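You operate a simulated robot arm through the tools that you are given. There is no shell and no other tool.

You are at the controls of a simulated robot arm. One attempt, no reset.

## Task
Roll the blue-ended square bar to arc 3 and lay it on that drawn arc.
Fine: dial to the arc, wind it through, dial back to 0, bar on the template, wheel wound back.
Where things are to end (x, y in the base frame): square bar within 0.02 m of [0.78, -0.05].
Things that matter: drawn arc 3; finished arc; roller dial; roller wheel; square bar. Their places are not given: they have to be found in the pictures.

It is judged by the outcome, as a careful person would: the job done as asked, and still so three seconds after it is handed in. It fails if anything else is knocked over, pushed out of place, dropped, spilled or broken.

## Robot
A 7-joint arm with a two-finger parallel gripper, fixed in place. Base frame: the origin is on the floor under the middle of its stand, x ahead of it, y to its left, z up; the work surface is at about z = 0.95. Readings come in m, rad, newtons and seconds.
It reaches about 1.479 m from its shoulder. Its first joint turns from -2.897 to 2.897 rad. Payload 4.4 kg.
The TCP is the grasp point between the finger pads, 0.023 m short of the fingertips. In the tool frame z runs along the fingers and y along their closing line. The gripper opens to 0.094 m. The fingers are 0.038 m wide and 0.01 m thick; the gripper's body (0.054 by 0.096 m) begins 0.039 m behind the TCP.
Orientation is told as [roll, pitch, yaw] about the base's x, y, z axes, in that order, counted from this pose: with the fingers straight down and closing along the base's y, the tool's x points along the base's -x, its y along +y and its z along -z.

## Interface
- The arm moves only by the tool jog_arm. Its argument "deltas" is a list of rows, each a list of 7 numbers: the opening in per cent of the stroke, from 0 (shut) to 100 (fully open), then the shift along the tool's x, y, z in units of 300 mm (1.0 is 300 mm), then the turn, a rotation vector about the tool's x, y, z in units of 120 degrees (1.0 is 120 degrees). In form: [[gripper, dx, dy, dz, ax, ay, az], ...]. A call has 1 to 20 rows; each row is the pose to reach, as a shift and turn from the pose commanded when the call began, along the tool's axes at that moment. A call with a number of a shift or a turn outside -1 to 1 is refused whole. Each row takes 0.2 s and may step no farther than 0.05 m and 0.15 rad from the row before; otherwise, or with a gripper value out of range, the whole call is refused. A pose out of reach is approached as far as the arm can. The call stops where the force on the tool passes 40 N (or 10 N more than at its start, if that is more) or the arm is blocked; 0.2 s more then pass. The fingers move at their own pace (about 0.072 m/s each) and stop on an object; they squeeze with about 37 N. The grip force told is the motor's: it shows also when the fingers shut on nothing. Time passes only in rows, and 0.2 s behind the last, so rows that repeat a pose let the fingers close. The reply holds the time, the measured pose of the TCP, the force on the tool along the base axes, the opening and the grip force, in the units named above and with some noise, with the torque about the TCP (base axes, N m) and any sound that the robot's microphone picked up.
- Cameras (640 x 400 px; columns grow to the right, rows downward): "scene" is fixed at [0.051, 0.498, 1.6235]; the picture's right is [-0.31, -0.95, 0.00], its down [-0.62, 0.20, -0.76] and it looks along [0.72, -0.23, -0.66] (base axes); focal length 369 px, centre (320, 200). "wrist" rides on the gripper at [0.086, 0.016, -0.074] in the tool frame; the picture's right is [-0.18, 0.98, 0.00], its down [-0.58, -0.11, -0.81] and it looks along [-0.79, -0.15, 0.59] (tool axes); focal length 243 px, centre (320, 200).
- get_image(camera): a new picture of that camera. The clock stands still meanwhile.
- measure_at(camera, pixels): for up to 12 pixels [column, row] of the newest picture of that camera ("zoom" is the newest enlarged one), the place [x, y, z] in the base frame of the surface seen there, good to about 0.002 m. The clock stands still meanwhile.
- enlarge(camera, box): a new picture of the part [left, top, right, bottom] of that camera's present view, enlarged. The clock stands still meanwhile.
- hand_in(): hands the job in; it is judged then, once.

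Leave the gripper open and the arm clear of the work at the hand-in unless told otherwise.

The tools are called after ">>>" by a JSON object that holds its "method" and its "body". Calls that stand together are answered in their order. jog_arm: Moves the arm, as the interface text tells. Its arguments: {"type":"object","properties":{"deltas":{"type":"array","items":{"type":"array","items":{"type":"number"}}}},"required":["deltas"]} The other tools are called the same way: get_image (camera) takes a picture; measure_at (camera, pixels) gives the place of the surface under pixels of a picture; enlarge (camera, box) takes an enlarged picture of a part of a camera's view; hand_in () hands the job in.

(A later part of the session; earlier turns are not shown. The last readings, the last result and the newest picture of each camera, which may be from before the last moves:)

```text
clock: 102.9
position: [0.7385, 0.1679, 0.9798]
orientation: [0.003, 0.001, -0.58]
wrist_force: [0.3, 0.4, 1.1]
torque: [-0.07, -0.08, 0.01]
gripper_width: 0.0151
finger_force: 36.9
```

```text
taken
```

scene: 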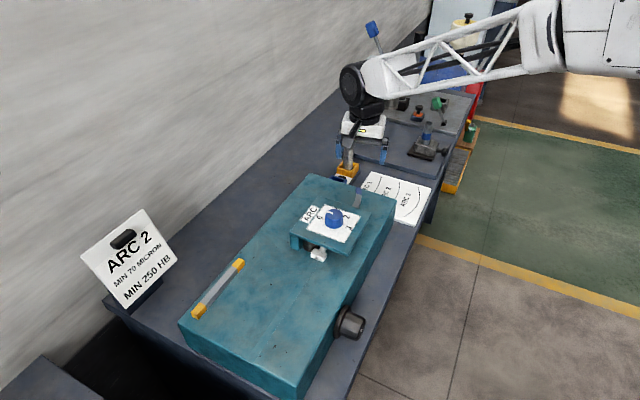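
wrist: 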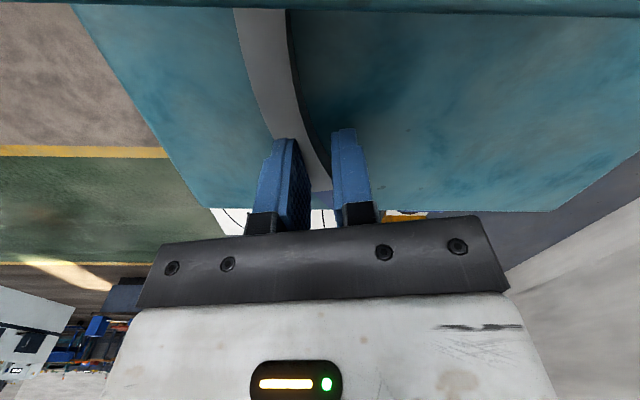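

The bar shifted a little in the grip. I'll measure how it lies now.

>>> {"method": "enlarge", "body": {"camera": "wrist", "box": [220, 0, 360, 200]}}

>>> {"method": "measure_at", "body": {"camera": "wrist", "pixels": [[261, 14], [264, 40], [270, 70], [278, 100], [288, 130], [300, 160], [318, 183], [330, 187], [240, 15], [284, 15]]}}

>>> {"method": "enlarge", "body": {"camera": "scene", "box": [330, 170, 410, 220]}}

```text
2.00 times, centred on (290, 100) of wrist
```

zoom: 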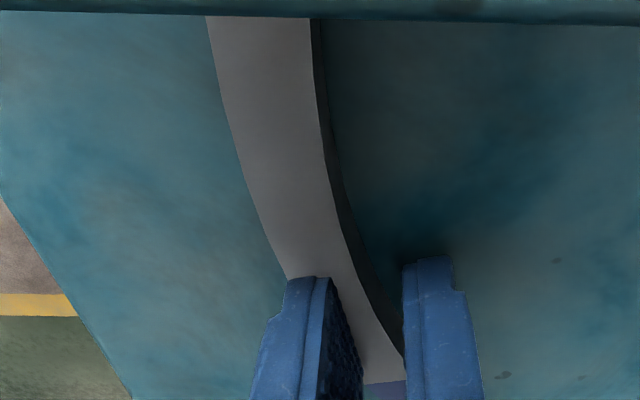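

```text
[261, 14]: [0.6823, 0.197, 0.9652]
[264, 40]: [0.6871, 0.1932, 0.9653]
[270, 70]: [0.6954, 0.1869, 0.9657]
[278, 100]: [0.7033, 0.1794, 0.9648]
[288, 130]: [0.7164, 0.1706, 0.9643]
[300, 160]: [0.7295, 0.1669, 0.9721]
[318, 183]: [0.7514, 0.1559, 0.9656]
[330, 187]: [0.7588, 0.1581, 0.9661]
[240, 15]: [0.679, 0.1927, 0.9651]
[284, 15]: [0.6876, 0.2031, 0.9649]
```

```text
8.00 times, centred on (370, 195) of scene
```

zoom: 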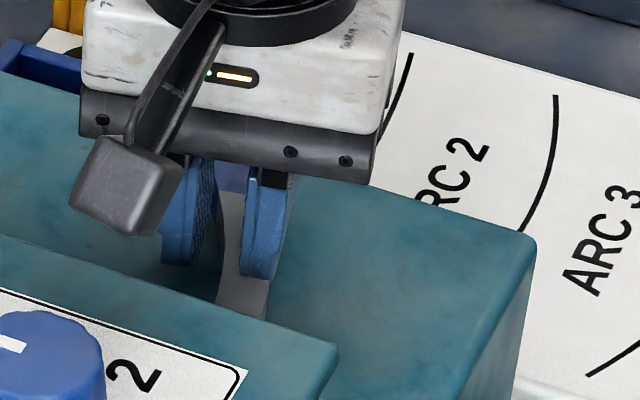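

>>> {"method": "enlarge", "body": {"camera": "wrist", "box": [220, 0, 360, 200]}}

>>> {"method": "measure_at", "body": {"camera": "zoom", "pixels": [[214, 30], [222, 80], [234, 140], [253, 200], [274, 245], [304, 30], [313, 80], [323, 140], [338, 200], [355, 250], [375, 300], [396, 350]]}}

```text
2.00 times, centred on (290, 100) of wrist
```

zoom: 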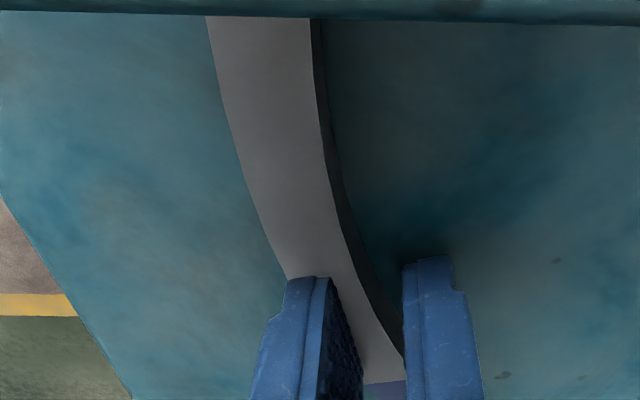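

```text
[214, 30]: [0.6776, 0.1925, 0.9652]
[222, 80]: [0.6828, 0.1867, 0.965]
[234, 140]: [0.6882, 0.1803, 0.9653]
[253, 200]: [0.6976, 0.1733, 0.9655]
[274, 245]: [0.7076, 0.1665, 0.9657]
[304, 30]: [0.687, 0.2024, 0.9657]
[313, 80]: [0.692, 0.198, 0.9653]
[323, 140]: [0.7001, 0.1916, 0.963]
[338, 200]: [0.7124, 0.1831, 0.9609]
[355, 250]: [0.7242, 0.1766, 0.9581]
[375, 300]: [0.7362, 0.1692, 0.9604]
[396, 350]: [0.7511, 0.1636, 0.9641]
```

The bar swung about 10° as it was gripped: it seems to bear on the fingers along its chord, and it's now parallel to the pads with its middle about 28 mm behind the grasp point. I'll lift it 6–9 mm, pull it straight out 0.1 m along its chord from under the plate, then raise it.

>>> {"method": "jog_arm", "body": {"deltas": [[0, 0, 0, -0.02, 0, 0, 0], [0, -0.08, 0, -0.025, 0, 0, 0], [0, -0.16, 0, -0.03, 0, 0, 0], [0, -0.24, 0, -0.03, 0, 0, 0], [0, -0.333, 0, -0.03, 0, 0, 0], [0, -0.333, 0, -0.12, 0, 0, 0], [0, -0.333, 0, -0.22, 0, 0, 0]]}}

>>> {"method": "get_image", "body": {"camera": "scene"}}

>>> {"method": "get_image", "body": {"camera": "wrist"}}

```text
clock: 104.5
position: [0.8235, 0.1126, 1.0448]
orientation: [0.005, 0.002, -0.578]
wrist_force: [-0.3, -0.4, 0.0]
torque: [-0.02, 0.0, 0.0]
gripper_width: 0.0
finger_force: 36.8
```

```text
taken
```

scene: 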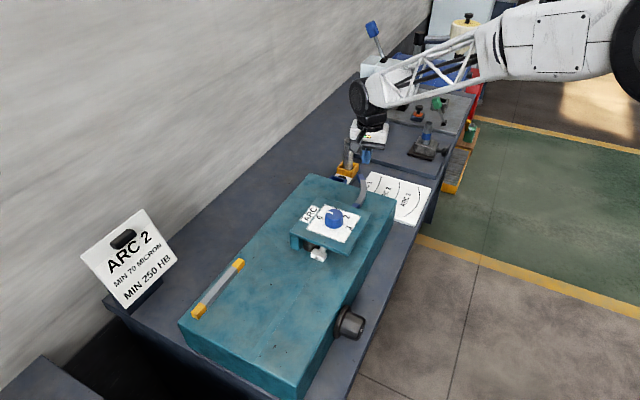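

```text
taken
```

wrist: 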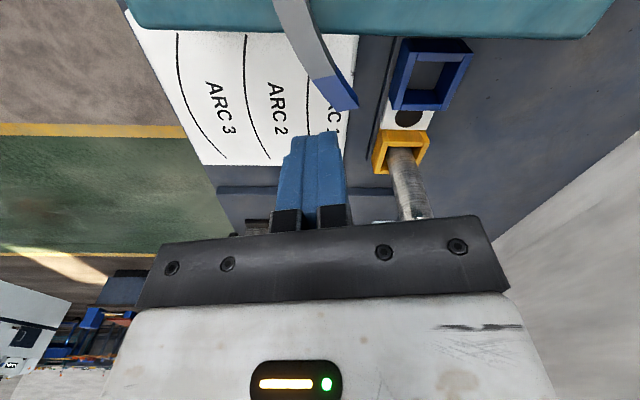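

The fingers slid off: the gripper is fully shut and the bar, partly pulled out, now overhangs the machine's far edge. I'll check how it lies.

>>> {"method": "enlarge", "body": {"camera": "scene", "box": [320, 150, 416, 225]}}

>>> {"method": "enlarge", "body": {"camera": "wrist", "box": [240, 0, 400, 130]}}

>>> {"method": "measure_at", "body": {"camera": "wrist", "pixels": [[340, 100], [333, 88], [325, 72], [315, 50], [305, 30], [295, 10], [290, 3], [330, 40], [270, 30], [345, 95]]}}

```text
5.33 times, centred on (368, 188) of scene
```

zoom: 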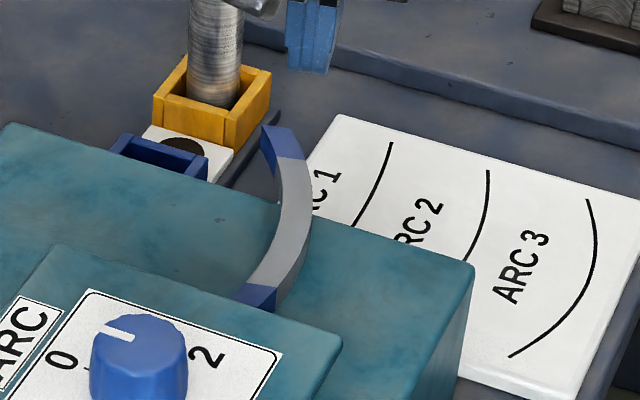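

```text
3.08 times, centred on (320, 65) of wrist
```

zoom: 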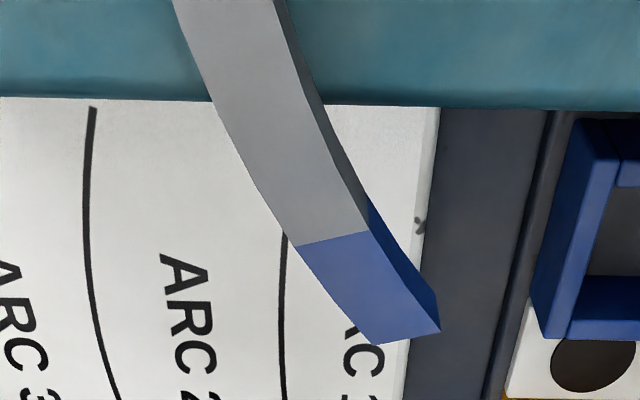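

```text
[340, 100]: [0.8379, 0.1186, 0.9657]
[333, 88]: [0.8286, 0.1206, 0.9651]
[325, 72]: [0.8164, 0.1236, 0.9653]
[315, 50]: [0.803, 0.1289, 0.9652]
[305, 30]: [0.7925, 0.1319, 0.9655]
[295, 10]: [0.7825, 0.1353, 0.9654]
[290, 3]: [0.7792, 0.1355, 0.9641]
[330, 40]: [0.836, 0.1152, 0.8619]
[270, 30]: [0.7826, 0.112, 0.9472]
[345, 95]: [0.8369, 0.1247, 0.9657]
```

The bar is lying level with its rear end just clear of the plate. Its centre is still on the machine, with about 0.06 m overhanging. I'll measure its whole shape.

>>> {"method": "enlarge", "body": {"camera": "scene", "box": [345, 165, 393, 215]}}

```text
8.00 times, centred on (369, 190) of scene
```

zoom: 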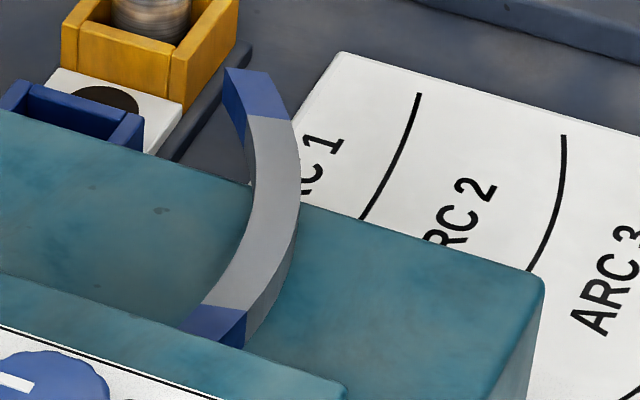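

>>> {"method": "measure_at", "body": {"camera": "zoom", "pixels": [[250, 75], [265, 95], [270, 118], [276, 150], [276, 185], [270, 220], [255, 260], [235, 290], [222, 308], [212, 325], [200, 328], [240, 315]]}}

```text
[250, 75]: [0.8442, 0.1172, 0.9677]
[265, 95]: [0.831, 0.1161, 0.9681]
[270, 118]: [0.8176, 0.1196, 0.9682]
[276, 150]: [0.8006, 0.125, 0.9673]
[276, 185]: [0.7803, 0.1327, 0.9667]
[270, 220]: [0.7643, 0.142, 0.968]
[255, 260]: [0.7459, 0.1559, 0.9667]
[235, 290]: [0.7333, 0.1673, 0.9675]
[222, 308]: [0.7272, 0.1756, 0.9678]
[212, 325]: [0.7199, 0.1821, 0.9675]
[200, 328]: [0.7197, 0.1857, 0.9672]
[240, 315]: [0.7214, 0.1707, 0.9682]
```

The bar now lies with its chord at about -30°, centroid near (0.770, 0.1466). I'll re-grasp right at its middle, where the fingers are parallel to it. First I'll open and move above.

>>> {"method": "jog_arm", "body": {"deltas": [[20, 0, 0, -0.1, 0, 0, -0.006], [40, 0.07, 0, -0.183, 0, 0, -0.012], [60, 0.14, -0.001, -0.183, 0, 0, -0.018], [60, 0.211, -0.002, -0.183, 0, 0, -0.0243]]}}

>>> {"method": "get_image", "body": {"camera": "wrist"}}

>>> {"method": "enlarge", "body": {"camera": "scene", "box": [320, 140, 416, 225]}}

```text
clock: 105.5
position: [0.768, 0.1475, 1.1006]
orientation: [0.002, 0.003, -0.527]
wrist_force: [-0.2, 0.6, 0.4]
torque: [-0.02, 0.02, -0.01]
gripper_width: 0.0565
finger_force: 0.1
```

```text
taken
```

wrist: 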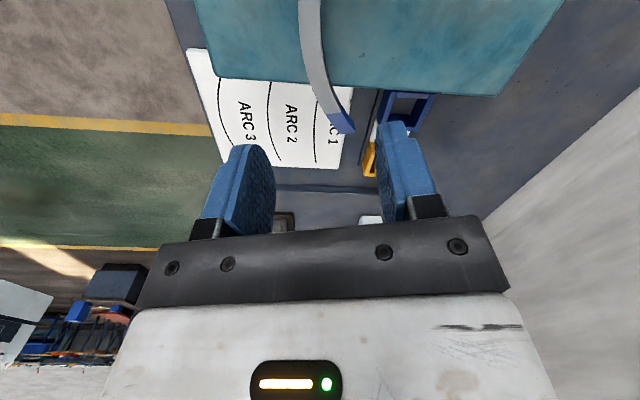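

```text
4.71 times, centred on (368, 182) of scene
```

zoom: 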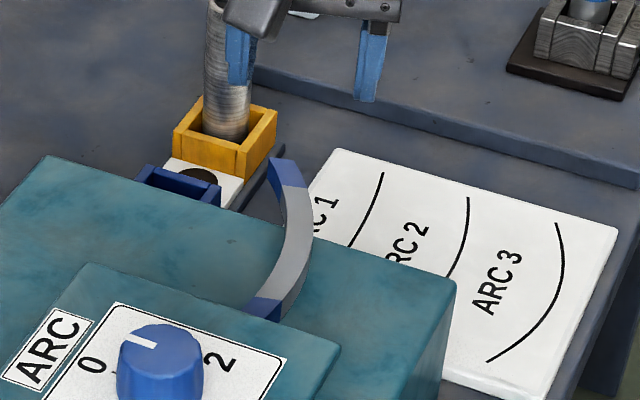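

>>> {"method": "enlarge", "body": {"camera": "wrist", "box": [260, 0, 400, 140]}}

>>> {"method": "measure_at", "body": {"camera": "wrist", "pixels": [[309, 3], [311, 25], [315, 50], [321, 75], [331, 100], [343, 126], [299, 30], [323, 30], [310, 85], [331, 80]]}}

```text
2.86 times, centred on (330, 70) of wrist
```

zoom: 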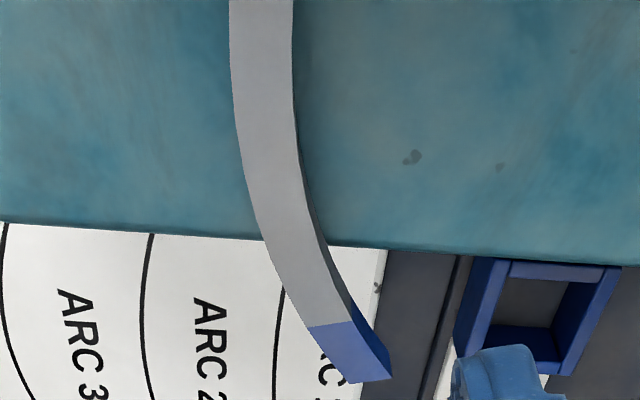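

```text
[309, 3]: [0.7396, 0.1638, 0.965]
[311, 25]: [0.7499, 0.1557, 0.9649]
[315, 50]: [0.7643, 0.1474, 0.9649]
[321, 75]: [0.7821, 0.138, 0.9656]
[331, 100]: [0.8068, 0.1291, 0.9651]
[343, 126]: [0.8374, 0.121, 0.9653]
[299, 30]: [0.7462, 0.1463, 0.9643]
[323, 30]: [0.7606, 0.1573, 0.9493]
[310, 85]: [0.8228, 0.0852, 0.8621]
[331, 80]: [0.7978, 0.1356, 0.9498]
```

Aligned over the middle. I'll descend to z≈0.977 and close.

>>> {"method": "jog_arm", "body": {"deltas": [[60, 0, 0, 0.13, 0, 0, 0], [60, 0, 0, 0.26, 0, 0, 0], [60, 0, 0, 0.36, 0, 0, 0], [60, 0, 0, 0.41, 0, 0, 0], [40, 0, 0, 0.41, 0, 0, 0], [30, 0, 0, 0.41, 0, 0, 0]]}}

>>> {"method": "get_image", "body": {"camera": "wrist"}}

>>> {"method": "enlarge", "body": {"camera": "scene", "box": [320, 140, 416, 225]}}

```text
clock: 106.9
position: [0.7692, 0.1469, 0.9766]
orientation: [0.004, 0.002, -0.526]
wrist_force: [-0.5, -1.0, 0.2]
torque: [-0.01, 0.0, -0.03]
gripper_width: 0.0279
finger_force: 0.0
```

```text
taken
```

wrist: 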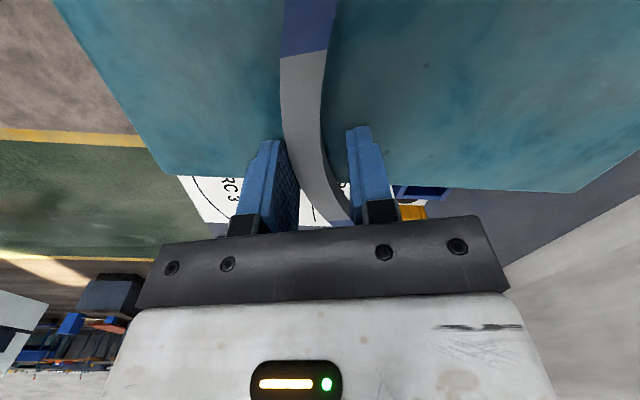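

```text
4.71 times, centred on (368, 182) of scene
```

zoom: 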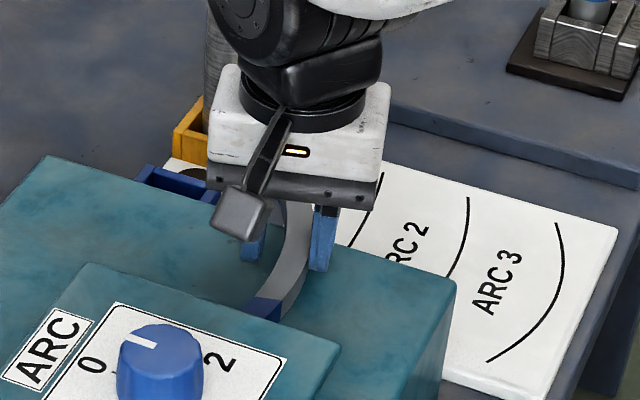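

>>> {"method": "jog_arm", "body": {"deltas": [[22, 0, 0, 0, 0, 0, 0], [15, 0, 0, 0, 0, 0, 0], [8, 0, 0, 0, 0, 0, 0], [0, 0, 0, 0, 0, 0, 0], [0, 0, 0, 0, 0, 0, 0]]}}

>>> {"method": "get_image", "body": {"camera": "wrist"}}

>>> {"method": "enlarge", "body": {"camera": "scene", "box": [320, 140, 416, 225]}}

```text
clock: 108.1
position: [0.7698, 0.1482, 0.9775]
orientation: [0.003, 0.003, -0.527]
wrist_force: [0.7, -0.2, -0.1]
torque: [-0.02, 0.0, 0.0]
gripper_width: 0.0152
finger_force: 36.8
```

```text
taken
```

wrist: 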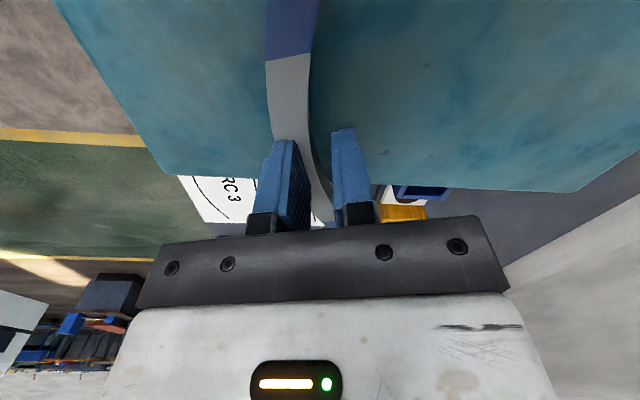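

```text
4.71 times, centred on (368, 182) of scene
```

zoom: 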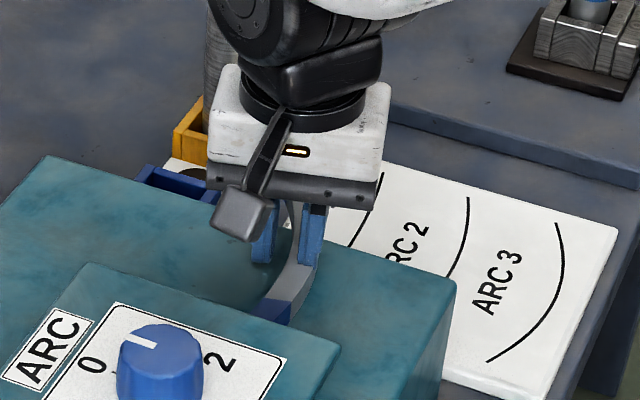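

The grip closed on about 15 mm. I'll lift gently 30 mm and check the bar comes along.

>>> {"method": "jog_arm", "body": {"deltas": [[0, 0, 0, -0.02, 0, 0, 0], [0, 0, 0, -0.05, 0, 0, 0], [0, 0, 0, -0.08, 0, 0, 0], [0, 0, 0, -0.1, 0, 0, 0]]}}

>>> {"method": "get_image", "body": {"camera": "wrist"}}

>>> {"method": "enlarge", "body": {"camera": "scene", "box": [320, 140, 416, 225]}}

```text
clock: 109.1
position: [0.7683, 0.1478, 1.0079]
orientation: [0.004, 0.002, -0.528]
wrist_force: [-0.6, -0.7, -0.1]
torque: [0.03, 0.01, 0.02]
gripper_width: 0.0154
finger_force: 36.7
```

```text
taken
```

wrist: 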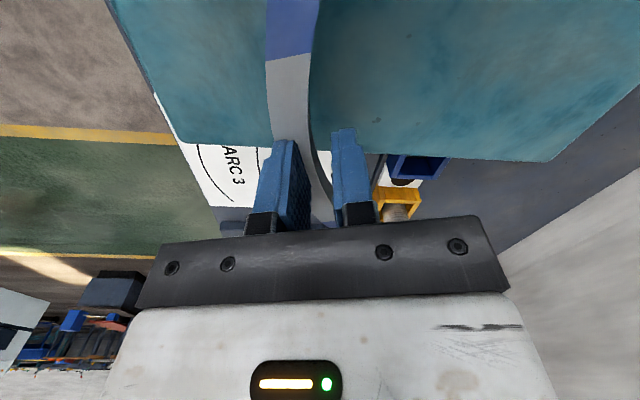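

```text
4.71 times, centred on (368, 182) of scene
```

zoom: 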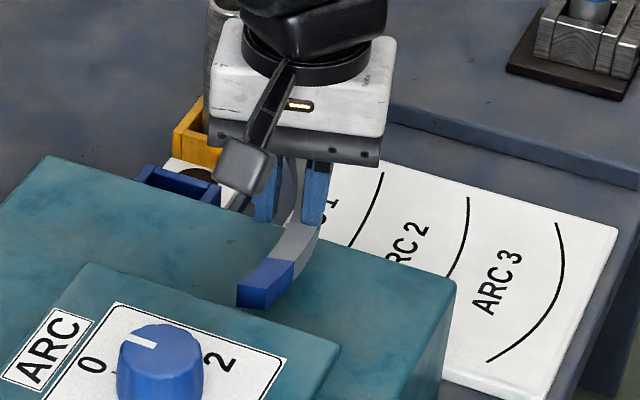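

The bar is held and lifted. I'll measure its pose relative to the hand.

>>> {"method": "enlarge", "body": {"camera": "wrist", "box": [240, 0, 370, 150]}}

>>> {"method": "measure_at", "body": {"camera": "wrist", "pixels": [[292, 5], [290, 30], [288, 56], [289, 80], [292, 100], [268, 58], [308, 54], [271, 100], [310, 100], [308, 120]]}}

>>> {"method": "enlarge", "body": {"camera": "scene", "box": [350, 165, 398, 215]}}

```text
2.67 times, centred on (305, 75) of wrist
```

zoom: 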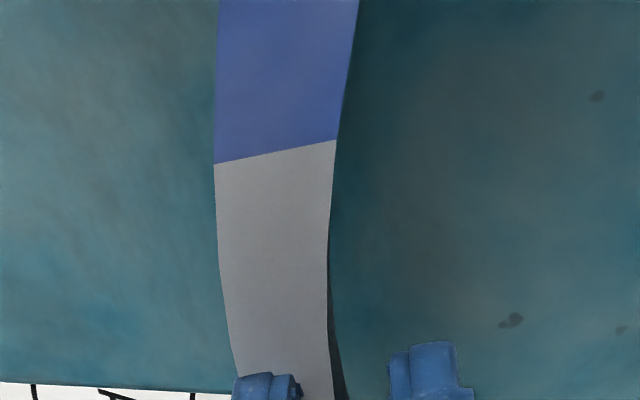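

```text
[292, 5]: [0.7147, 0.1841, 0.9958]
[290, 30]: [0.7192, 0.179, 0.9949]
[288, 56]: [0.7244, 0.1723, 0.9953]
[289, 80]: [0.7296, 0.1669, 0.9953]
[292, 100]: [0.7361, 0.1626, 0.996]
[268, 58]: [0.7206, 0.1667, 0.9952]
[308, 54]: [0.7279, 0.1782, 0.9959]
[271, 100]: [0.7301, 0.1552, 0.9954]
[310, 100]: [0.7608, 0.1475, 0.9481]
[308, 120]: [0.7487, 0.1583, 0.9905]
```

```text
8.00 times, centred on (374, 190) of scene
```

zoom: 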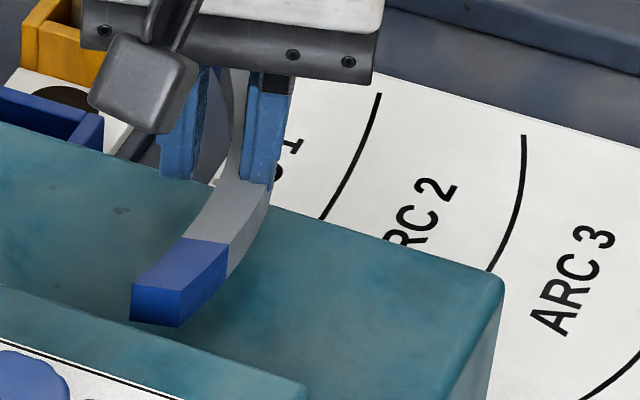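

>>> {"method": "measure_at", "body": {"camera": "scene", "pixels": [[415, 152], [427, 135], [445, 150], [427, 125], [425, 165], [440, 180]]}}

>>> {"method": "jog_arm", "body": {"deltas": [[0, 0, 0, -0.08, 0, 0, 0], [0, 0, 0, -0.167, 0, 0, 0.01], [0, -0.073, -0.108, -0.167, 0, 0, 0.035], [0, -0.146, -0.216, -0.167, 0, 0, 0.06], [0, -0.219, -0.325, -0.167, 0, 0, 0.085], [0, -0.292, -0.433, -0.167, 0, 0, 0.11], [0, -0.365, -0.541, -0.167, 0, 0, 0.126], [0, -0.365, -0.541, -0.04, 0, 0, 0.126], [0, -0.365, -0.541, 0.1, 0, 0, 0.126]]}}

>>> {"method": "get_image", "body": {"camera": "wrist"}}

>>> {"method": "enlarge", "body": {"camera": "scene", "box": [340, 130, 456, 230]}}

```text
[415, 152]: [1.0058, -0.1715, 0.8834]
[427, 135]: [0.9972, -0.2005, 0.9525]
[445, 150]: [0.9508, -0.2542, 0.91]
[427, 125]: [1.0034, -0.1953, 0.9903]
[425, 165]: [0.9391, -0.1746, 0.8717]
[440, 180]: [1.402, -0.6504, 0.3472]
```

```text
clock: 111.1
position: [0.7821, -0.0471, 0.9767]
orientation: [0.003, 0.003, -0.791]
wrist_force: [0.8, -0.3, -0.5]
torque: [0.0, -0.01, -0.04]
gripper_width: 0.0151
finger_force: 37.2
```

```text
taken
```

wrist: 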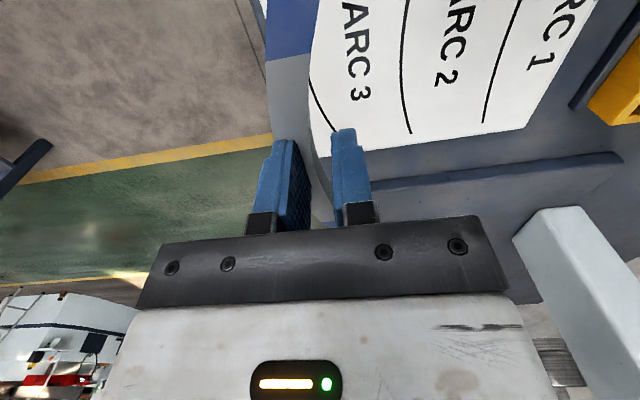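

```text
4.00 times, centred on (398, 180) of scene
```

zoom: 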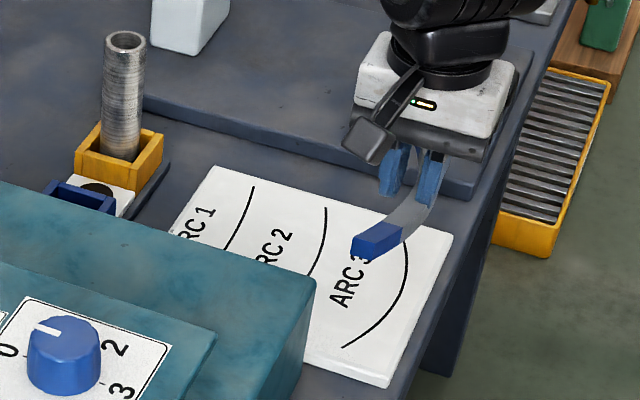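

The bar is over the template. I'll check its angle precisely from the scene view before lowering.

>>> {"method": "enlarge", "body": {"camera": "scene", "box": [415, 160, 463, 200]}}

>>> {"method": "measure_at", "body": {"camera": "wrist", "pixels": [[268, 58], [308, 54], [271, 100], [292, 5], [290, 30], [288, 56], [289, 80], [292, 100], [270, 20], [312, 20], [269, 80], [307, 80]]}}

```text
10.00 times, centred on (439, 180) of scene
```

zoom: 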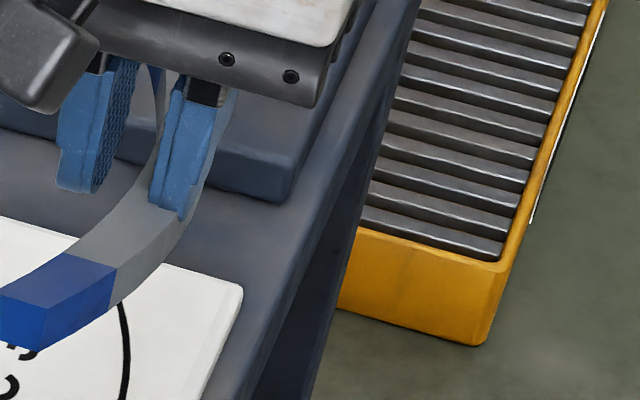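

```text
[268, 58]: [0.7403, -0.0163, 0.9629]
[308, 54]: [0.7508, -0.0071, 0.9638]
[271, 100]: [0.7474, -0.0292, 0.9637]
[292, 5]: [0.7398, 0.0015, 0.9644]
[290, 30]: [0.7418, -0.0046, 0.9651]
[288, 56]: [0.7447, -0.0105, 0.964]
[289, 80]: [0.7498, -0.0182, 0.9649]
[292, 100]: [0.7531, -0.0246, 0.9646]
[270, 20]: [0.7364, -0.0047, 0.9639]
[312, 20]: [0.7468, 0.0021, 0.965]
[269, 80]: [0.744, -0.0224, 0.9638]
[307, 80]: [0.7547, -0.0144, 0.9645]
```

>>> {"method": "measure_at", "body": {"camera": "wrist", "pixels": [[292.6, 2], [290.2, 30], [288, 57], [287.6, 80], [287.9, 100], [289.5, 122], [292, 138], [267, 30], [267, 80], [315, 25], [308, 85], [270, 118]]}}

```text
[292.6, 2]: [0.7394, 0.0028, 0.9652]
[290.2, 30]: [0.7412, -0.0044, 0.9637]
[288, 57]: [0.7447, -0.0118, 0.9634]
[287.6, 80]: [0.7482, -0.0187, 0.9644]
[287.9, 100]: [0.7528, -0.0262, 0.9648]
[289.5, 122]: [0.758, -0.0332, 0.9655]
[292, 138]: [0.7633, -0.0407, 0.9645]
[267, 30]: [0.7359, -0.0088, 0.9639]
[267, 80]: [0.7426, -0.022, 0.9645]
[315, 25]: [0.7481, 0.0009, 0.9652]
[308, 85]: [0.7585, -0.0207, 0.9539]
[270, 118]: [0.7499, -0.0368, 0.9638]
```

The bar's centre line now lies on the drawn arc's circle within about 0.5 mm, and the blue boundary is at the right angle. I'll lower it straight down, slowing near the template.

>>> {"method": "jog_arm", "body": {"deltas": [[0, 0, 0, 0.08, 0, 0, 0], [0, 0, 0, 0.16, 0, 0, 0], [0, 0, 0, 0.22, 0, 0, 0], [0, 0, 0, 0.26, 0, 0, 0], [0, 0, 0, 0.27, 0, 0, 0], [0, 0, 0, 0.275, 0, 0, 0]]}}

>>> {"method": "get_image", "body": {"camera": "wrist"}}

>>> {"method": "enlarge", "body": {"camera": "scene", "box": [360, 150, 456, 230]}}

```text
clock: 112.5
position: [0.7825, -0.0469, 0.8951]
orientation: [0.002, 0.003, -0.793]
wrist_force: [-0.5, -0.6, -1.1]
torque: [0.0, 0.0, 0.02]
gripper_width: 0.0151
finger_force: 37.3
```

```text
taken
```

wrist: 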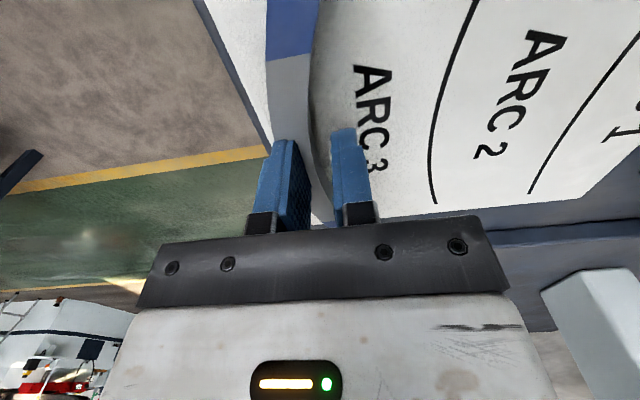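

```text
5.00 times, centred on (408, 190) of scene
```

zoom: 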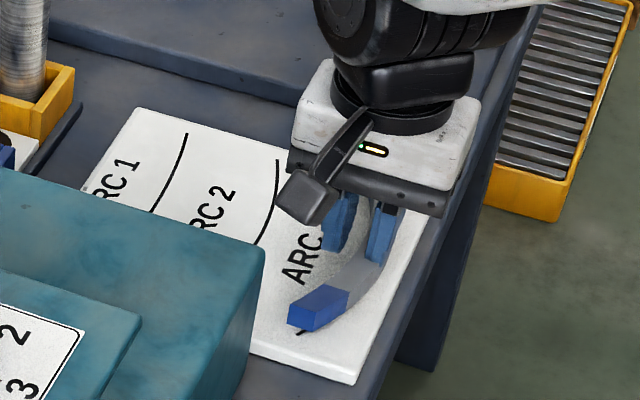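

>>> {"method": "jog_arm", "body": {"deltas": [[0, 0, 0, 0.005, 0, 0, 0], [0, 0, 0, 0.01, 0, 0, 0], [0, 0, 0, 0.014, 0, 0, 0], [0, 0, 0, 0.017, 0, 0, 0]]}}

>>> {"method": "enlarge", "body": {"camera": "scene", "box": [400, 190, 448, 230]}}

```text
clock: 113.5
position: [0.7823, -0.0476, 0.8906]
orientation: [0.002, 0.0, -0.792]
wrist_force: [-0.8, -0.2, 3.4]
torque: [-0.18, -0.15, -0.02]
gripper_width: 0.0152
finger_force: 37.2
```

```text
10.00 times, centred on (424, 210) of scene
```

zoom: 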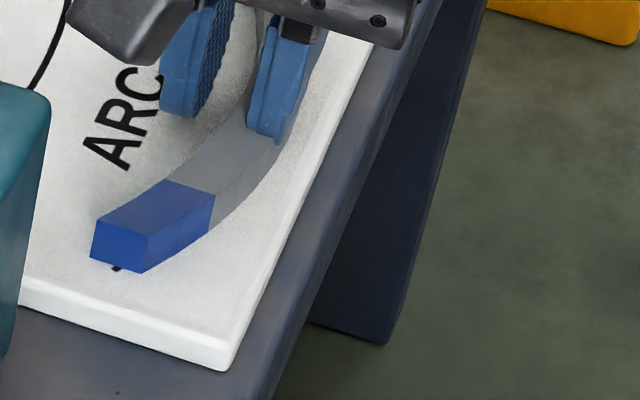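

The bar touches the template (3.4 N), and the line's end peeks out right at the middle of the bar's end. I'll open the fingers and rise straight up.

>>> {"method": "jog_arm", "body": {"deltas": [[15, 0, 0, 0, 0, 0, 0], [30, 0, 0, 0, 0, 0, 0], [50, 0, 0, 0, 0, 0, 0], [60, 0, 0, 0, 0, 0, 0], [60, 0, 0, -0.05, 0, 0, 0], [60, 0, 0, -0.15, 0, 0, 0], [60, 0, 0, -0.3, 0, 0, 0], [60, 0, 0, -0.45, 0, 0, 0], [60, 0, 0, -0.6, 0, 0, 0], [60, 0, 0, -0.7, 0, 0, 0]]}}

>>> {"method": "get_image", "body": {"camera": "wrist"}}

>>> {"method": "enlarge", "body": {"camera": "scene", "box": [360, 150, 456, 230]}}

```text
clock: 115.7
position: [0.7817, -0.0472, 1.0992]
orientation: [0.002, 0.005, -0.793]
wrist_force: [-0.3, -0.1, 0.0]
torque: [-0.01, 0.01, -0.01]
gripper_width: 0.0565
finger_force: 0.1
```

```text
taken
```

wrist: 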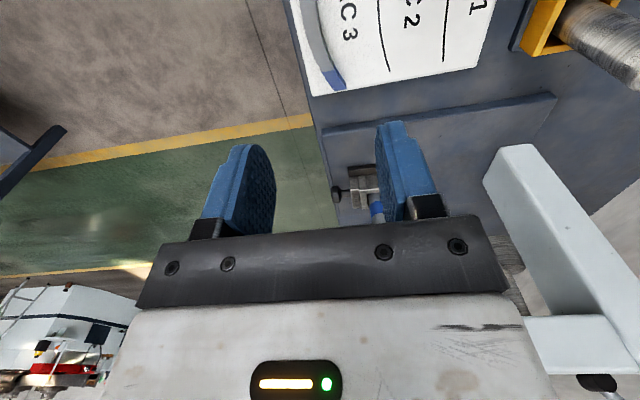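

```text
5.00 times, centred on (408, 190) of scene
```

zoom: 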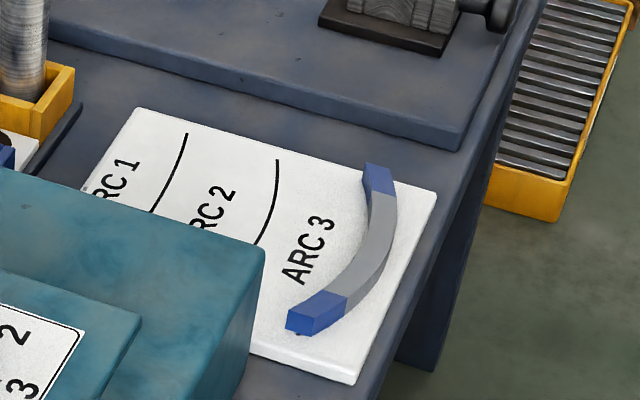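

The bar lies on the ARC 3 line. I'll measure its final position.

>>> {"method": "measure_at", "body": {"camera": "zoom", "pixels": [[375, 165], [378, 180], [381, 205], [381, 225], [374, 250], [360, 275], [340, 295], [320, 308], [303, 318], [298, 333]]}}

```text
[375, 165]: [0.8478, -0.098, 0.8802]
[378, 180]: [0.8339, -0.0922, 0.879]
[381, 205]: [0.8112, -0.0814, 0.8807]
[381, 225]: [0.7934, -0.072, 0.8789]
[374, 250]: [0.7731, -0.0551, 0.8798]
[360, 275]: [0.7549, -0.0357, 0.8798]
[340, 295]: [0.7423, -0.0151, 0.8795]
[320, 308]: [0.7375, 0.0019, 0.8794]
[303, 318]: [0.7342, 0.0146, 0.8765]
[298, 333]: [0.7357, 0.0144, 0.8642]
```

The bar is placed. Last is winding the wheel back, about 333° counterclockwise. I'll do it in two grips of about 165–170° to stay within comfortable joint ranges. First I'll travel back toward the wheel, turning the hand to yaw -2.09.

>>> {"method": "jog_arm", "body": {"deltas": [[70, 0.08, -0.017, -0.1, 0, 0, 0.03], [70, 0.2, -0.034, -0.167, 0, 0, 0.075], [70, 0.33, -0.05, -0.2, 0, 0, 0.12], [70, 0.46, -0.067, -0.2, 0, 0, 0.165], [70, 0.585, -0.084, -0.2, 0, 0, 0.21], [70, 0.71, -0.101, -0.2, 0, 0, 0.26], [70, 0.835, -0.118, -0.2, 0, 0, 0.31]]}}

>>> {"method": "get_image", "body": {"camera": "scene"}}

```text
clock: 117.3
position: [0.5814, 0.1052, 1.16]
orientation: [-0.001, 0.003, -1.441]
wrist_force: [0.9, 0.2, 0.1]
torque: [-0.02, -0.01, 0.0]
gripper_width: 0.0658
finger_force: 0.0
```

```text
taken
```

scene: 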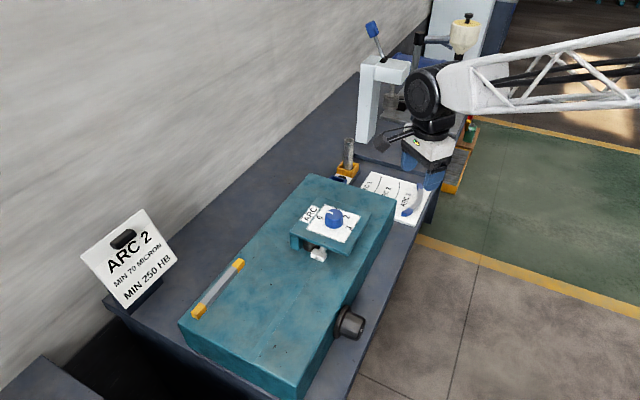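

>>> {"method": "jog_arm", "body": {"deltas": [[80, 0.081, -0.086, 0.019, 0, 0, 0.045], [80, 0.162, -0.172, 0.038, 0, 0, 0.089], [80, 0.243, -0.258, 0.057, 0, 0, 0.134], [80, 0.323, -0.345, 0.076, 0, 0, 0.178], [80, 0.404, -0.431, 0.095, 0, 0, 0.223], [80, 0.485, -0.517, 0.114, 0, 0, 0.267], [80, 0.566, -0.603, 0.133, 0, 0, 0.312]]}}

>>> {"method": "get_image", "body": {"camera": "scene"}}

```text
clock: 118.9
position: [0.3793, 0.2501, 1.1223]
orientation: [-0.003, 0.005, -2.096]
wrist_force: [0.3, -0.3, -1.3]
torque: [0.0, 0.03, 0.02]
gripper_width: 0.075
finger_force: 0.1
```

```text
taken
```

scene: 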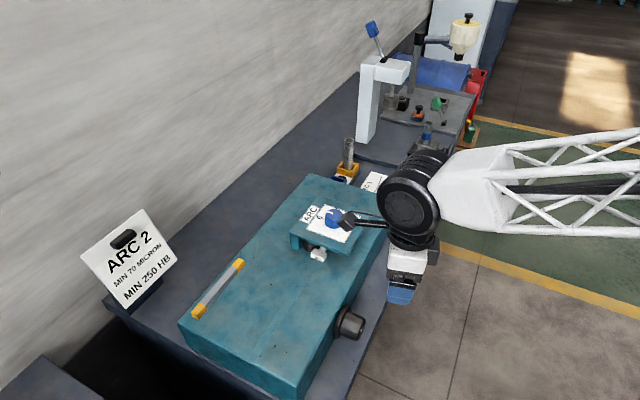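

The configuration is good. Now I'll tilt the hand to horizontal, in line with the wheel axis, about 0.1 m in front of the wheel.

>>> {"method": "jog_arm", "body": {"deltas": [[85, -0.012, -0.005, 0.066, -0.0175, 0.0659, 0], [85, -0.023, -0.01, 0.132, -0.0351, 0.1318, 0], [85, -0.035, -0.015, 0.198, -0.0526, 0.1976, 0], [85, -0.047, -0.02, 0.264, -0.0701, 0.2635, 0], [85, -0.058, -0.025, 0.33, -0.0876, 0.3294, 0], [85, -0.07, -0.03, 0.395, -0.1052, 0.3953, 0], [85, -0.081, -0.035, 0.461, -0.1227, 0.4612, 0], [85, -0.093, -0.04, 0.527, -0.1402, 0.5271, 0], [85, -0.105, -0.045, 0.593, -0.1577, 0.5929, 0], [85, -0.116, -0.05, 0.659, -0.1753, 0.6588, 0], [85, -0.128, -0.055, 0.725, -0.1928, 0.7247, 0]]}}

>>> {"method": "get_image", "body": {"camera": "wrist"}}

>>> {"method": "get_image", "body": {"camera": "scene"}}

```text
clock: 121.3
position: [0.3454, 0.2265, 0.9034]
orientation: [1.593, 1.313, -0.764]
wrist_force: [-0.6, 0.2, -0.6]
torque: [0.01, -0.02, 0.0]
gripper_width: 0.0799
finger_force: 0.0
```

```text
taken
```

wrist: 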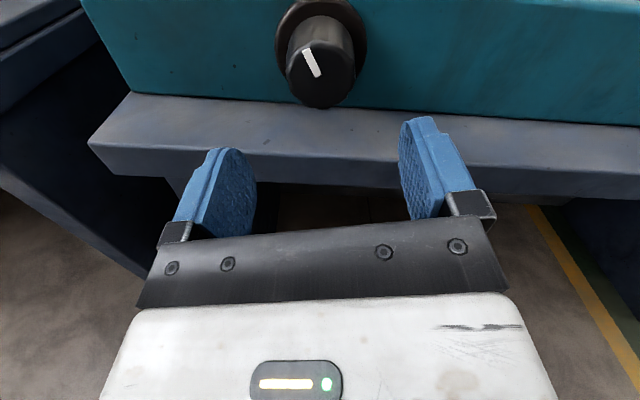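

```text
taken
```

scene: 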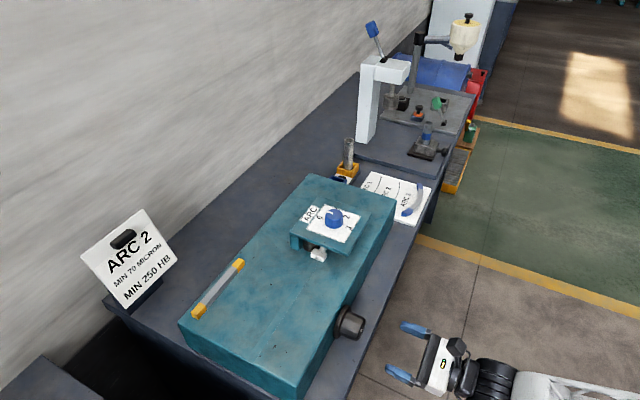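

Everything is in place: the hand is in line, and the wheel mark shows about 27° left of up, i.e. 333° turned. I'll correct about 1.5 mm and move in over the knob.

>>> {"method": "jog_arm", "body": {"deltas": [[85, 0.0035, 0.0053, 0.08, 0, 0, 0], [85, 0.0035, 0.0053, 0.16, 0, 0, 0], [85, 0.0035, 0.0053, 0.24, 0, 0, 0], [85, 0.0035, 0.0053, 0.3, 0, 0, 0], [85, 0.0035, 0.0053, 0.328, 0, 0, 0]]}}

>>> {"method": "get_image", "body": {"camera": "wrist"}}

```text
clock: 122.5
position: [0.4165, 0.2948, 0.9056]
orientation: [1.58, 1.313, -0.776]
wrist_force: [0.6, -0.2, -1.0]
torque: [0.01, 0.04, -0.01]
gripper_width: 0.0801
finger_force: 0.1
```

```text
taken
```

wrist: 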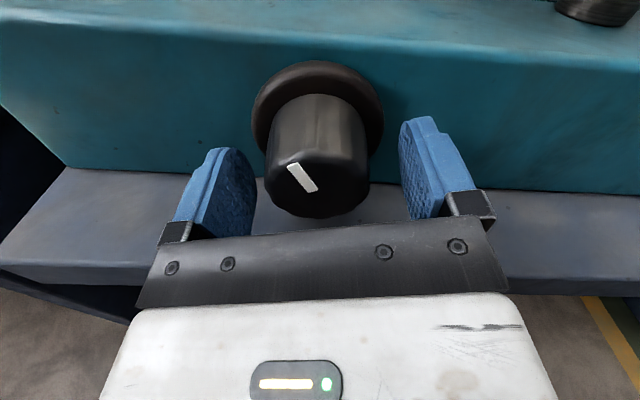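

>>> {"method": "jog_arm", "body": {"deltas": [[60, 0, -0.005, 0, 0, 0, 0], [58, 0, -0.005, 0, 0, 0, 0], [0, 0, -0.005, 0, 0, 0, 0], [0, 0, -0.005, 0, 0, 0, 0], [0, 0, -0.005, 0, 0, 0, 0]]}}

```text
clock: 123.7
position: [0.4162, 0.2957, 0.9049]
orientation: [1.579, 1.314, -0.778]
wrist_force: [22.3, -11.9, -1.4]
torque: [-0.16, 0.01, -0.67]
gripper_width: 0.0495
finger_force: 45.0
```

>>> {"method": "jog_arm", "body": {"deltas": [[0, 0, 0.0026, 0, 0, 0, 0], [0, 0, 0.0026, 0, 0, 0, 0]]}}

```text
clock: 124.3
position: [0.4165, 0.2954, 0.9043]
orientation: [1.578, 1.312, -0.773]
wrist_force: [8.0, 1.4, 0.9]
torque: [0.0, -0.24, 0.08]
gripper_width: 0.0498
finger_force: 44.7
```

Balanced. I'll start unwinding counterclockwise (tool -z), gently at first.

>>> {"method": "jog_arm", "body": {"deltas": [[0, 0, 0, 0, 0, 0, -0.04], [0, 0, 0, 0, 0, 0, -0.08], [0, 0, 0, 0, 0, 0, -0.12], [0, 0, 0, 0, 0, 0, -0.16], [0, 0, 0, 0, 0, 0, -0.2]]}}

>>> {"method": "get_image", "body": {"camera": "scene"}}

```text
clock: 125.5
position: [0.4157, 0.2952, 0.9045]
orientation: [1.574, 0.893, -0.782]
wrist_force: [2.5, -13.2, -0.5]
torque: [-0.02, 0.07, -0.32]
gripper_width: 0.0495
finger_force: 45.0
```

```text
taken
```

scene: 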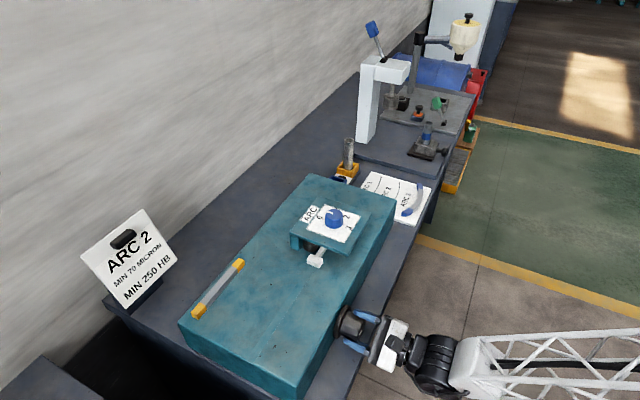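

The pusher is retracting. I'll continue unwinding.

>>> {"method": "jog_arm", "body": {"deltas": [[0, 0, 0.001, 0, 0, 0, -0.05], [0, 0, 0.001, 0, 0, 0, -0.1], [0, 0, 0.001, 0, 0, 0, -0.15], [0, 0, 0.001, 0, 0, 0, -0.2], [0, 0, 0.001, 0, 0, 0, -0.25], [0, 0, 0.001, 0, 0, 0, -0.3], [0, 0, 0.001, 0, 0, 0, -0.35], [0, 0, 0.001, 0, 0, 0, -0.4]]}}

```text
clock: 127.3
position: [0.4174, 0.2956, 0.9046]
orientation: [1.572, 0.056, -0.782]
wrist_force: [24.8, 17.1, -8.0]
torque: [-0.07, 0.08, -0.26]
gripper_width: 0.0492
finger_force: 45.8
```

>>> {"method": "jog_arm", "body": {"deltas": [[0, 0, -0.001, 0.002, 0, 0, 0], [0, 0, -0.001, 0.0025, 0, 0, -0.04], [0, 0, -0.001, 0.0025, 0, 0, -0.09], [0, 0, -0.001, 0.0025, 0, 0, -0.14], [0, 0, -0.001, 0.0025, 0, 0, -0.19], [0, 0, -0.001, 0.0025, 0, 0, -0.24], [0, 0, -0.001, 0.0025, 0, 0, -0.29], [0, 0, -0.001, 0.0025, 0, 0, -0.34], [0, 0, -0.001, 0.0025, 0, 0, -0.39]]}}

>>> {"method": "get_image", "body": {"camera": "scene"}}

```text
clock: 128.2
position: [0.4165, 0.2949, 0.9036]
orientation: [1.574, -0.181, -0.786]
wrist_force: [-14.4, -14.2, 6.8]
torque: [0.15, -0.2, 0.13]
gripper_width: 0.0493
finger_force: 45.2
stopped in row 4: the force on the tool passed its limit at 44 N (the readings are from after the stop); the commanded pose is now the measured one
```

```text
taken
```

scene: 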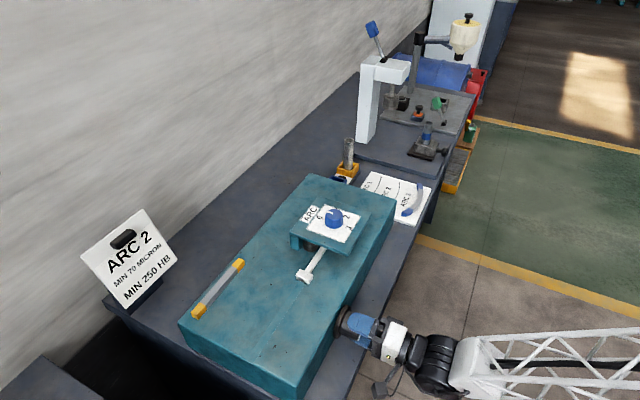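

>>> {"method": "jog_arm", "body": {"deltas": [[0, 0, 0, -0.001, 0, 0, 0], [0, 0, 0, -0.001, 0, 0, -0.05], [0, 0, 0, -0.001, 0, 0, -0.1], [0, 0, 0, -0.001, 0, 0, -0.15], [0, 0, 0, -0.001, 0, 0, -0.2], [0, 0, 0, -0.001, 0, 0, -0.25], [0, 0, 0, -0.001, 0, 0, -0.3]]}}

```text
clock: 129.8
position: [0.4163, 0.2957, 0.9051]
orientation: [1.576, -0.81, -0.787]
wrist_force: [-17.3, -17.2, 14.2]
torque: [0.3, -0.29, 0.02]
gripper_width: 0.0494
finger_force: 45.1
```

>>> {"method": "jog_arm", "body": {"deltas": [[0, 0, 0.001, -0.0012, 0, 0, 0], [0, 0, 0.001, -0.0012, 0, 0, -0.04], [0, 0, 0.001, -0.0012, 0, 0, -0.08], [0, 0, 0.001, -0.0012, 0, 0, -0.12], [0, 0, 0.001, -0.0012, 0, 0, -0.16], [0, 0, 0.001, -0.0012, 0, 0, -0.2], [0, 0, 0.001, -0.0012, 0, 0, -0.25], [0, 0, 0.001, -0.0012, 0, 0, -0.3], [0, 0, 0.001, -0.0012, 0, 0, -0.36]]}}

>>> {"method": "get_image", "body": {"camera": "scene"}}

>>> {"method": "get_image", "body": {"camera": "wrist"}}

```text
clock: 131.8
position: [0.4153, 0.2945, 0.9048]
orientation: [2.02, -1.564, -1.232]
wrist_force: [6.7, 12.5, 4.6]
torque: [0.01, 0.02, 0.1]
gripper_width: 0.0493
finger_force: 45.3
```

```text
taken
```

scene: 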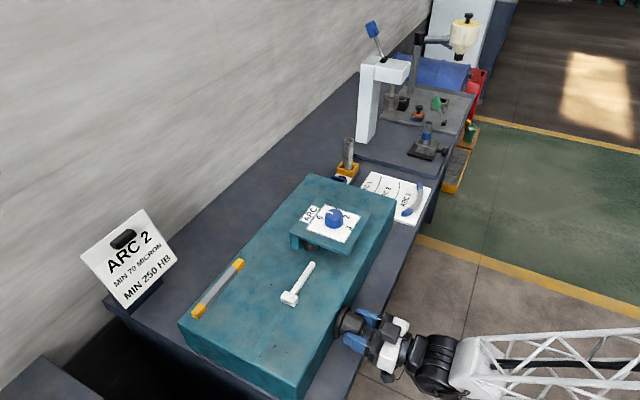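

```text
taken
```

wrist: 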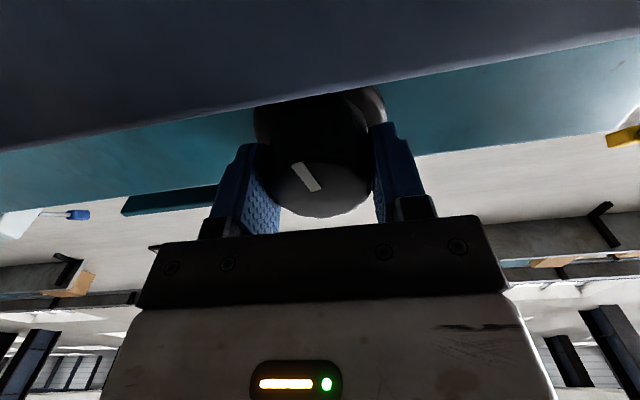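

The first half is unwound, with the wheel at about 168° left. I'll release, back out 0.1 m, and turn the hand forward again in free space.

>>> {"method": "jog_arm", "body": {"deltas": [[50, 0, 0, 0, 0, 0, 0], [80, 0, 0, 0, 0, 0, 0], [80, 0, 0, 0, 0, 0, 0], [80, 0, 0, -0.1, 0, 0, 0], [80, 0, 0, -0.2, 0, 0, 0], [80, 0, 0, -0.33, 0, 0, 0]]}}

>>> {"method": "jog_arm", "body": {"deltas": [[80, 0, 0, 0, 0, 0, 0.069], [80, 0, 0, 0, 0, 0, 0.138], [80, 0, 0, 0, 0, 0, 0.207], [80, 0, 0, 0, 0, 0, 0.276], [80, 0, 0, 0, 0, 0, 0.345], [80, 0, 0, 0, 0, 0, 0.414], [80, 0, 0, 0, 0, 0, 0.483], [80, 0, 0, 0, 0, 0, 0.552], [80, 0, 0, 0, 0, 0, 0.621], [80, 0, 0, 0, 0, 0, 0.69]]}}

>>> {"method": "jog_arm", "body": {"deltas": [[80, 0, 0, 0, 0, 0, 0.069], [80, 0, 0, 0, 0, 0, 0.138], [80, 0, 0, 0, 0, 0, 0.207], [80, 0, 0, 0, 0, 0, 0.276], [80, 0, 0, 0, 0, 0, 0.345], [80, 0, 0, 0, 0, 0, 0.414], [80, 0, 0, 0, 0, 0, 0.483], [80, 0, 0, 0, 0, 0, 0.552], [80, 0, 0, 0, 0, 0, 0.621], [80, 0, 0, 0, 0, 0, 0.69], [80, 0, 0, 0, 0, 0, 0.72]]}}

>>> {"method": "get_image", "body": {"camera": "wrist"}}

>>> {"method": "get_image", "body": {"camera": "scene"}}

```text
clock: 133.2
position: [0.346, 0.226, 0.9038]
orientation: [1.925, -1.563, -1.135]
wrist_force: [0.3, 0.1, 0.1]
torque: [-0.01, -0.02, -0.01]
gripper_width: 0.0753
finger_force: 0.1
```

```text
clock: 135.4
position: [0.3452, 0.2245, 0.9052]
orientation: [1.571, -0.116, -0.781]
wrist_force: [0.0, 0.2, 0.3]
torque: [0.01, -0.01, -0.03]
gripper_width: 0.0752
finger_force: 0.1
```

```text
clock: 137.8
position: [0.3451, 0.226, 0.9053]
orientation: [1.586, 1.392, -0.768]
wrist_force: [0.4, -0.7, -0.1]
torque: [-0.02, 0.0, 0.02]
gripper_width: 0.0753
finger_force: 0.1
```

```text
taken
```

wrist: 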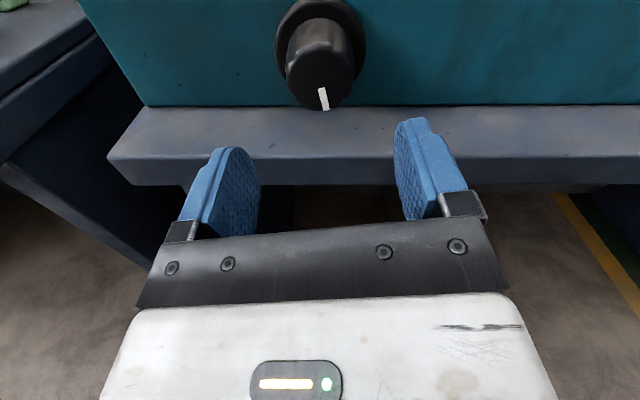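

```text
taken
```

scene: 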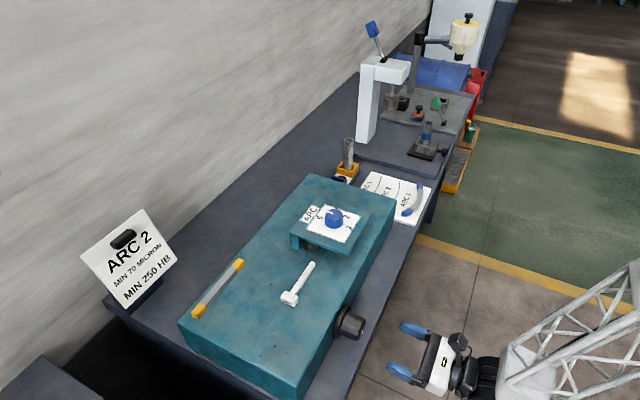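

The hand is turned forward again (≈170°), and the wheel mark points down (168°). I'll move in and grip again.

>>> {"method": "jog_arm", "body": {"deltas": [[85, -0.0025, 0.0043, 0.08, 0, 0, 0], [85, -0.0025, 0.0043, 0.16, 0, 0, 0], [85, -0.0025, 0.0043, 0.24, 0, 0, 0], [85, -0.0025, 0.0043, 0.3, 0, 0, 0], [85, -0.0025, 0.0043, 0.33, 0, 0, 0]]}}

>>> {"method": "get_image", "body": {"camera": "wrist"}}

>>> {"method": "get_image", "body": {"camera": "scene"}}

```text
clock: 138.6
position: [0.384, 0.2632, 0.8636]
orientation: [1.137, 1.394, -1.211]
wrist_force: [-142.8, -126.4, 142.6]
torque: [-3.31, -4.23, -3.58]
gripper_width: 0.0783
finger_force: 0.2
stopped in row 3: the force on the tool passed its limit at 682 N (the readings are from after the stop); the commanded pose is now the measured one
```

```text
taken
```

wrist: 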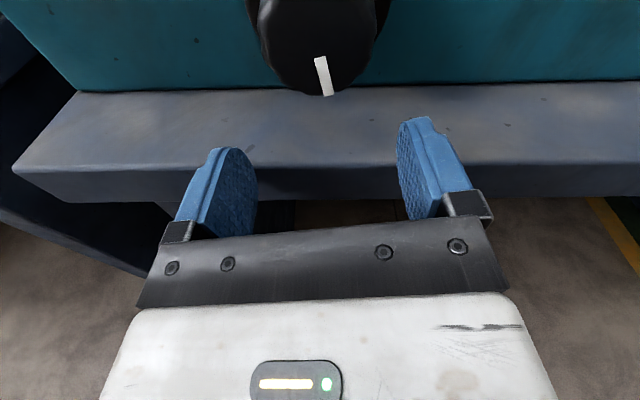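

```text
taken
```

scene: 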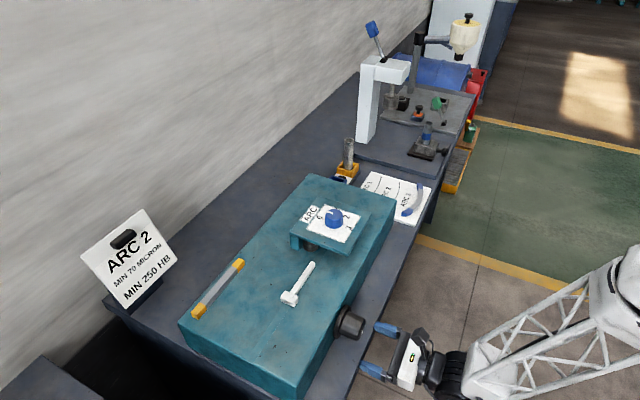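

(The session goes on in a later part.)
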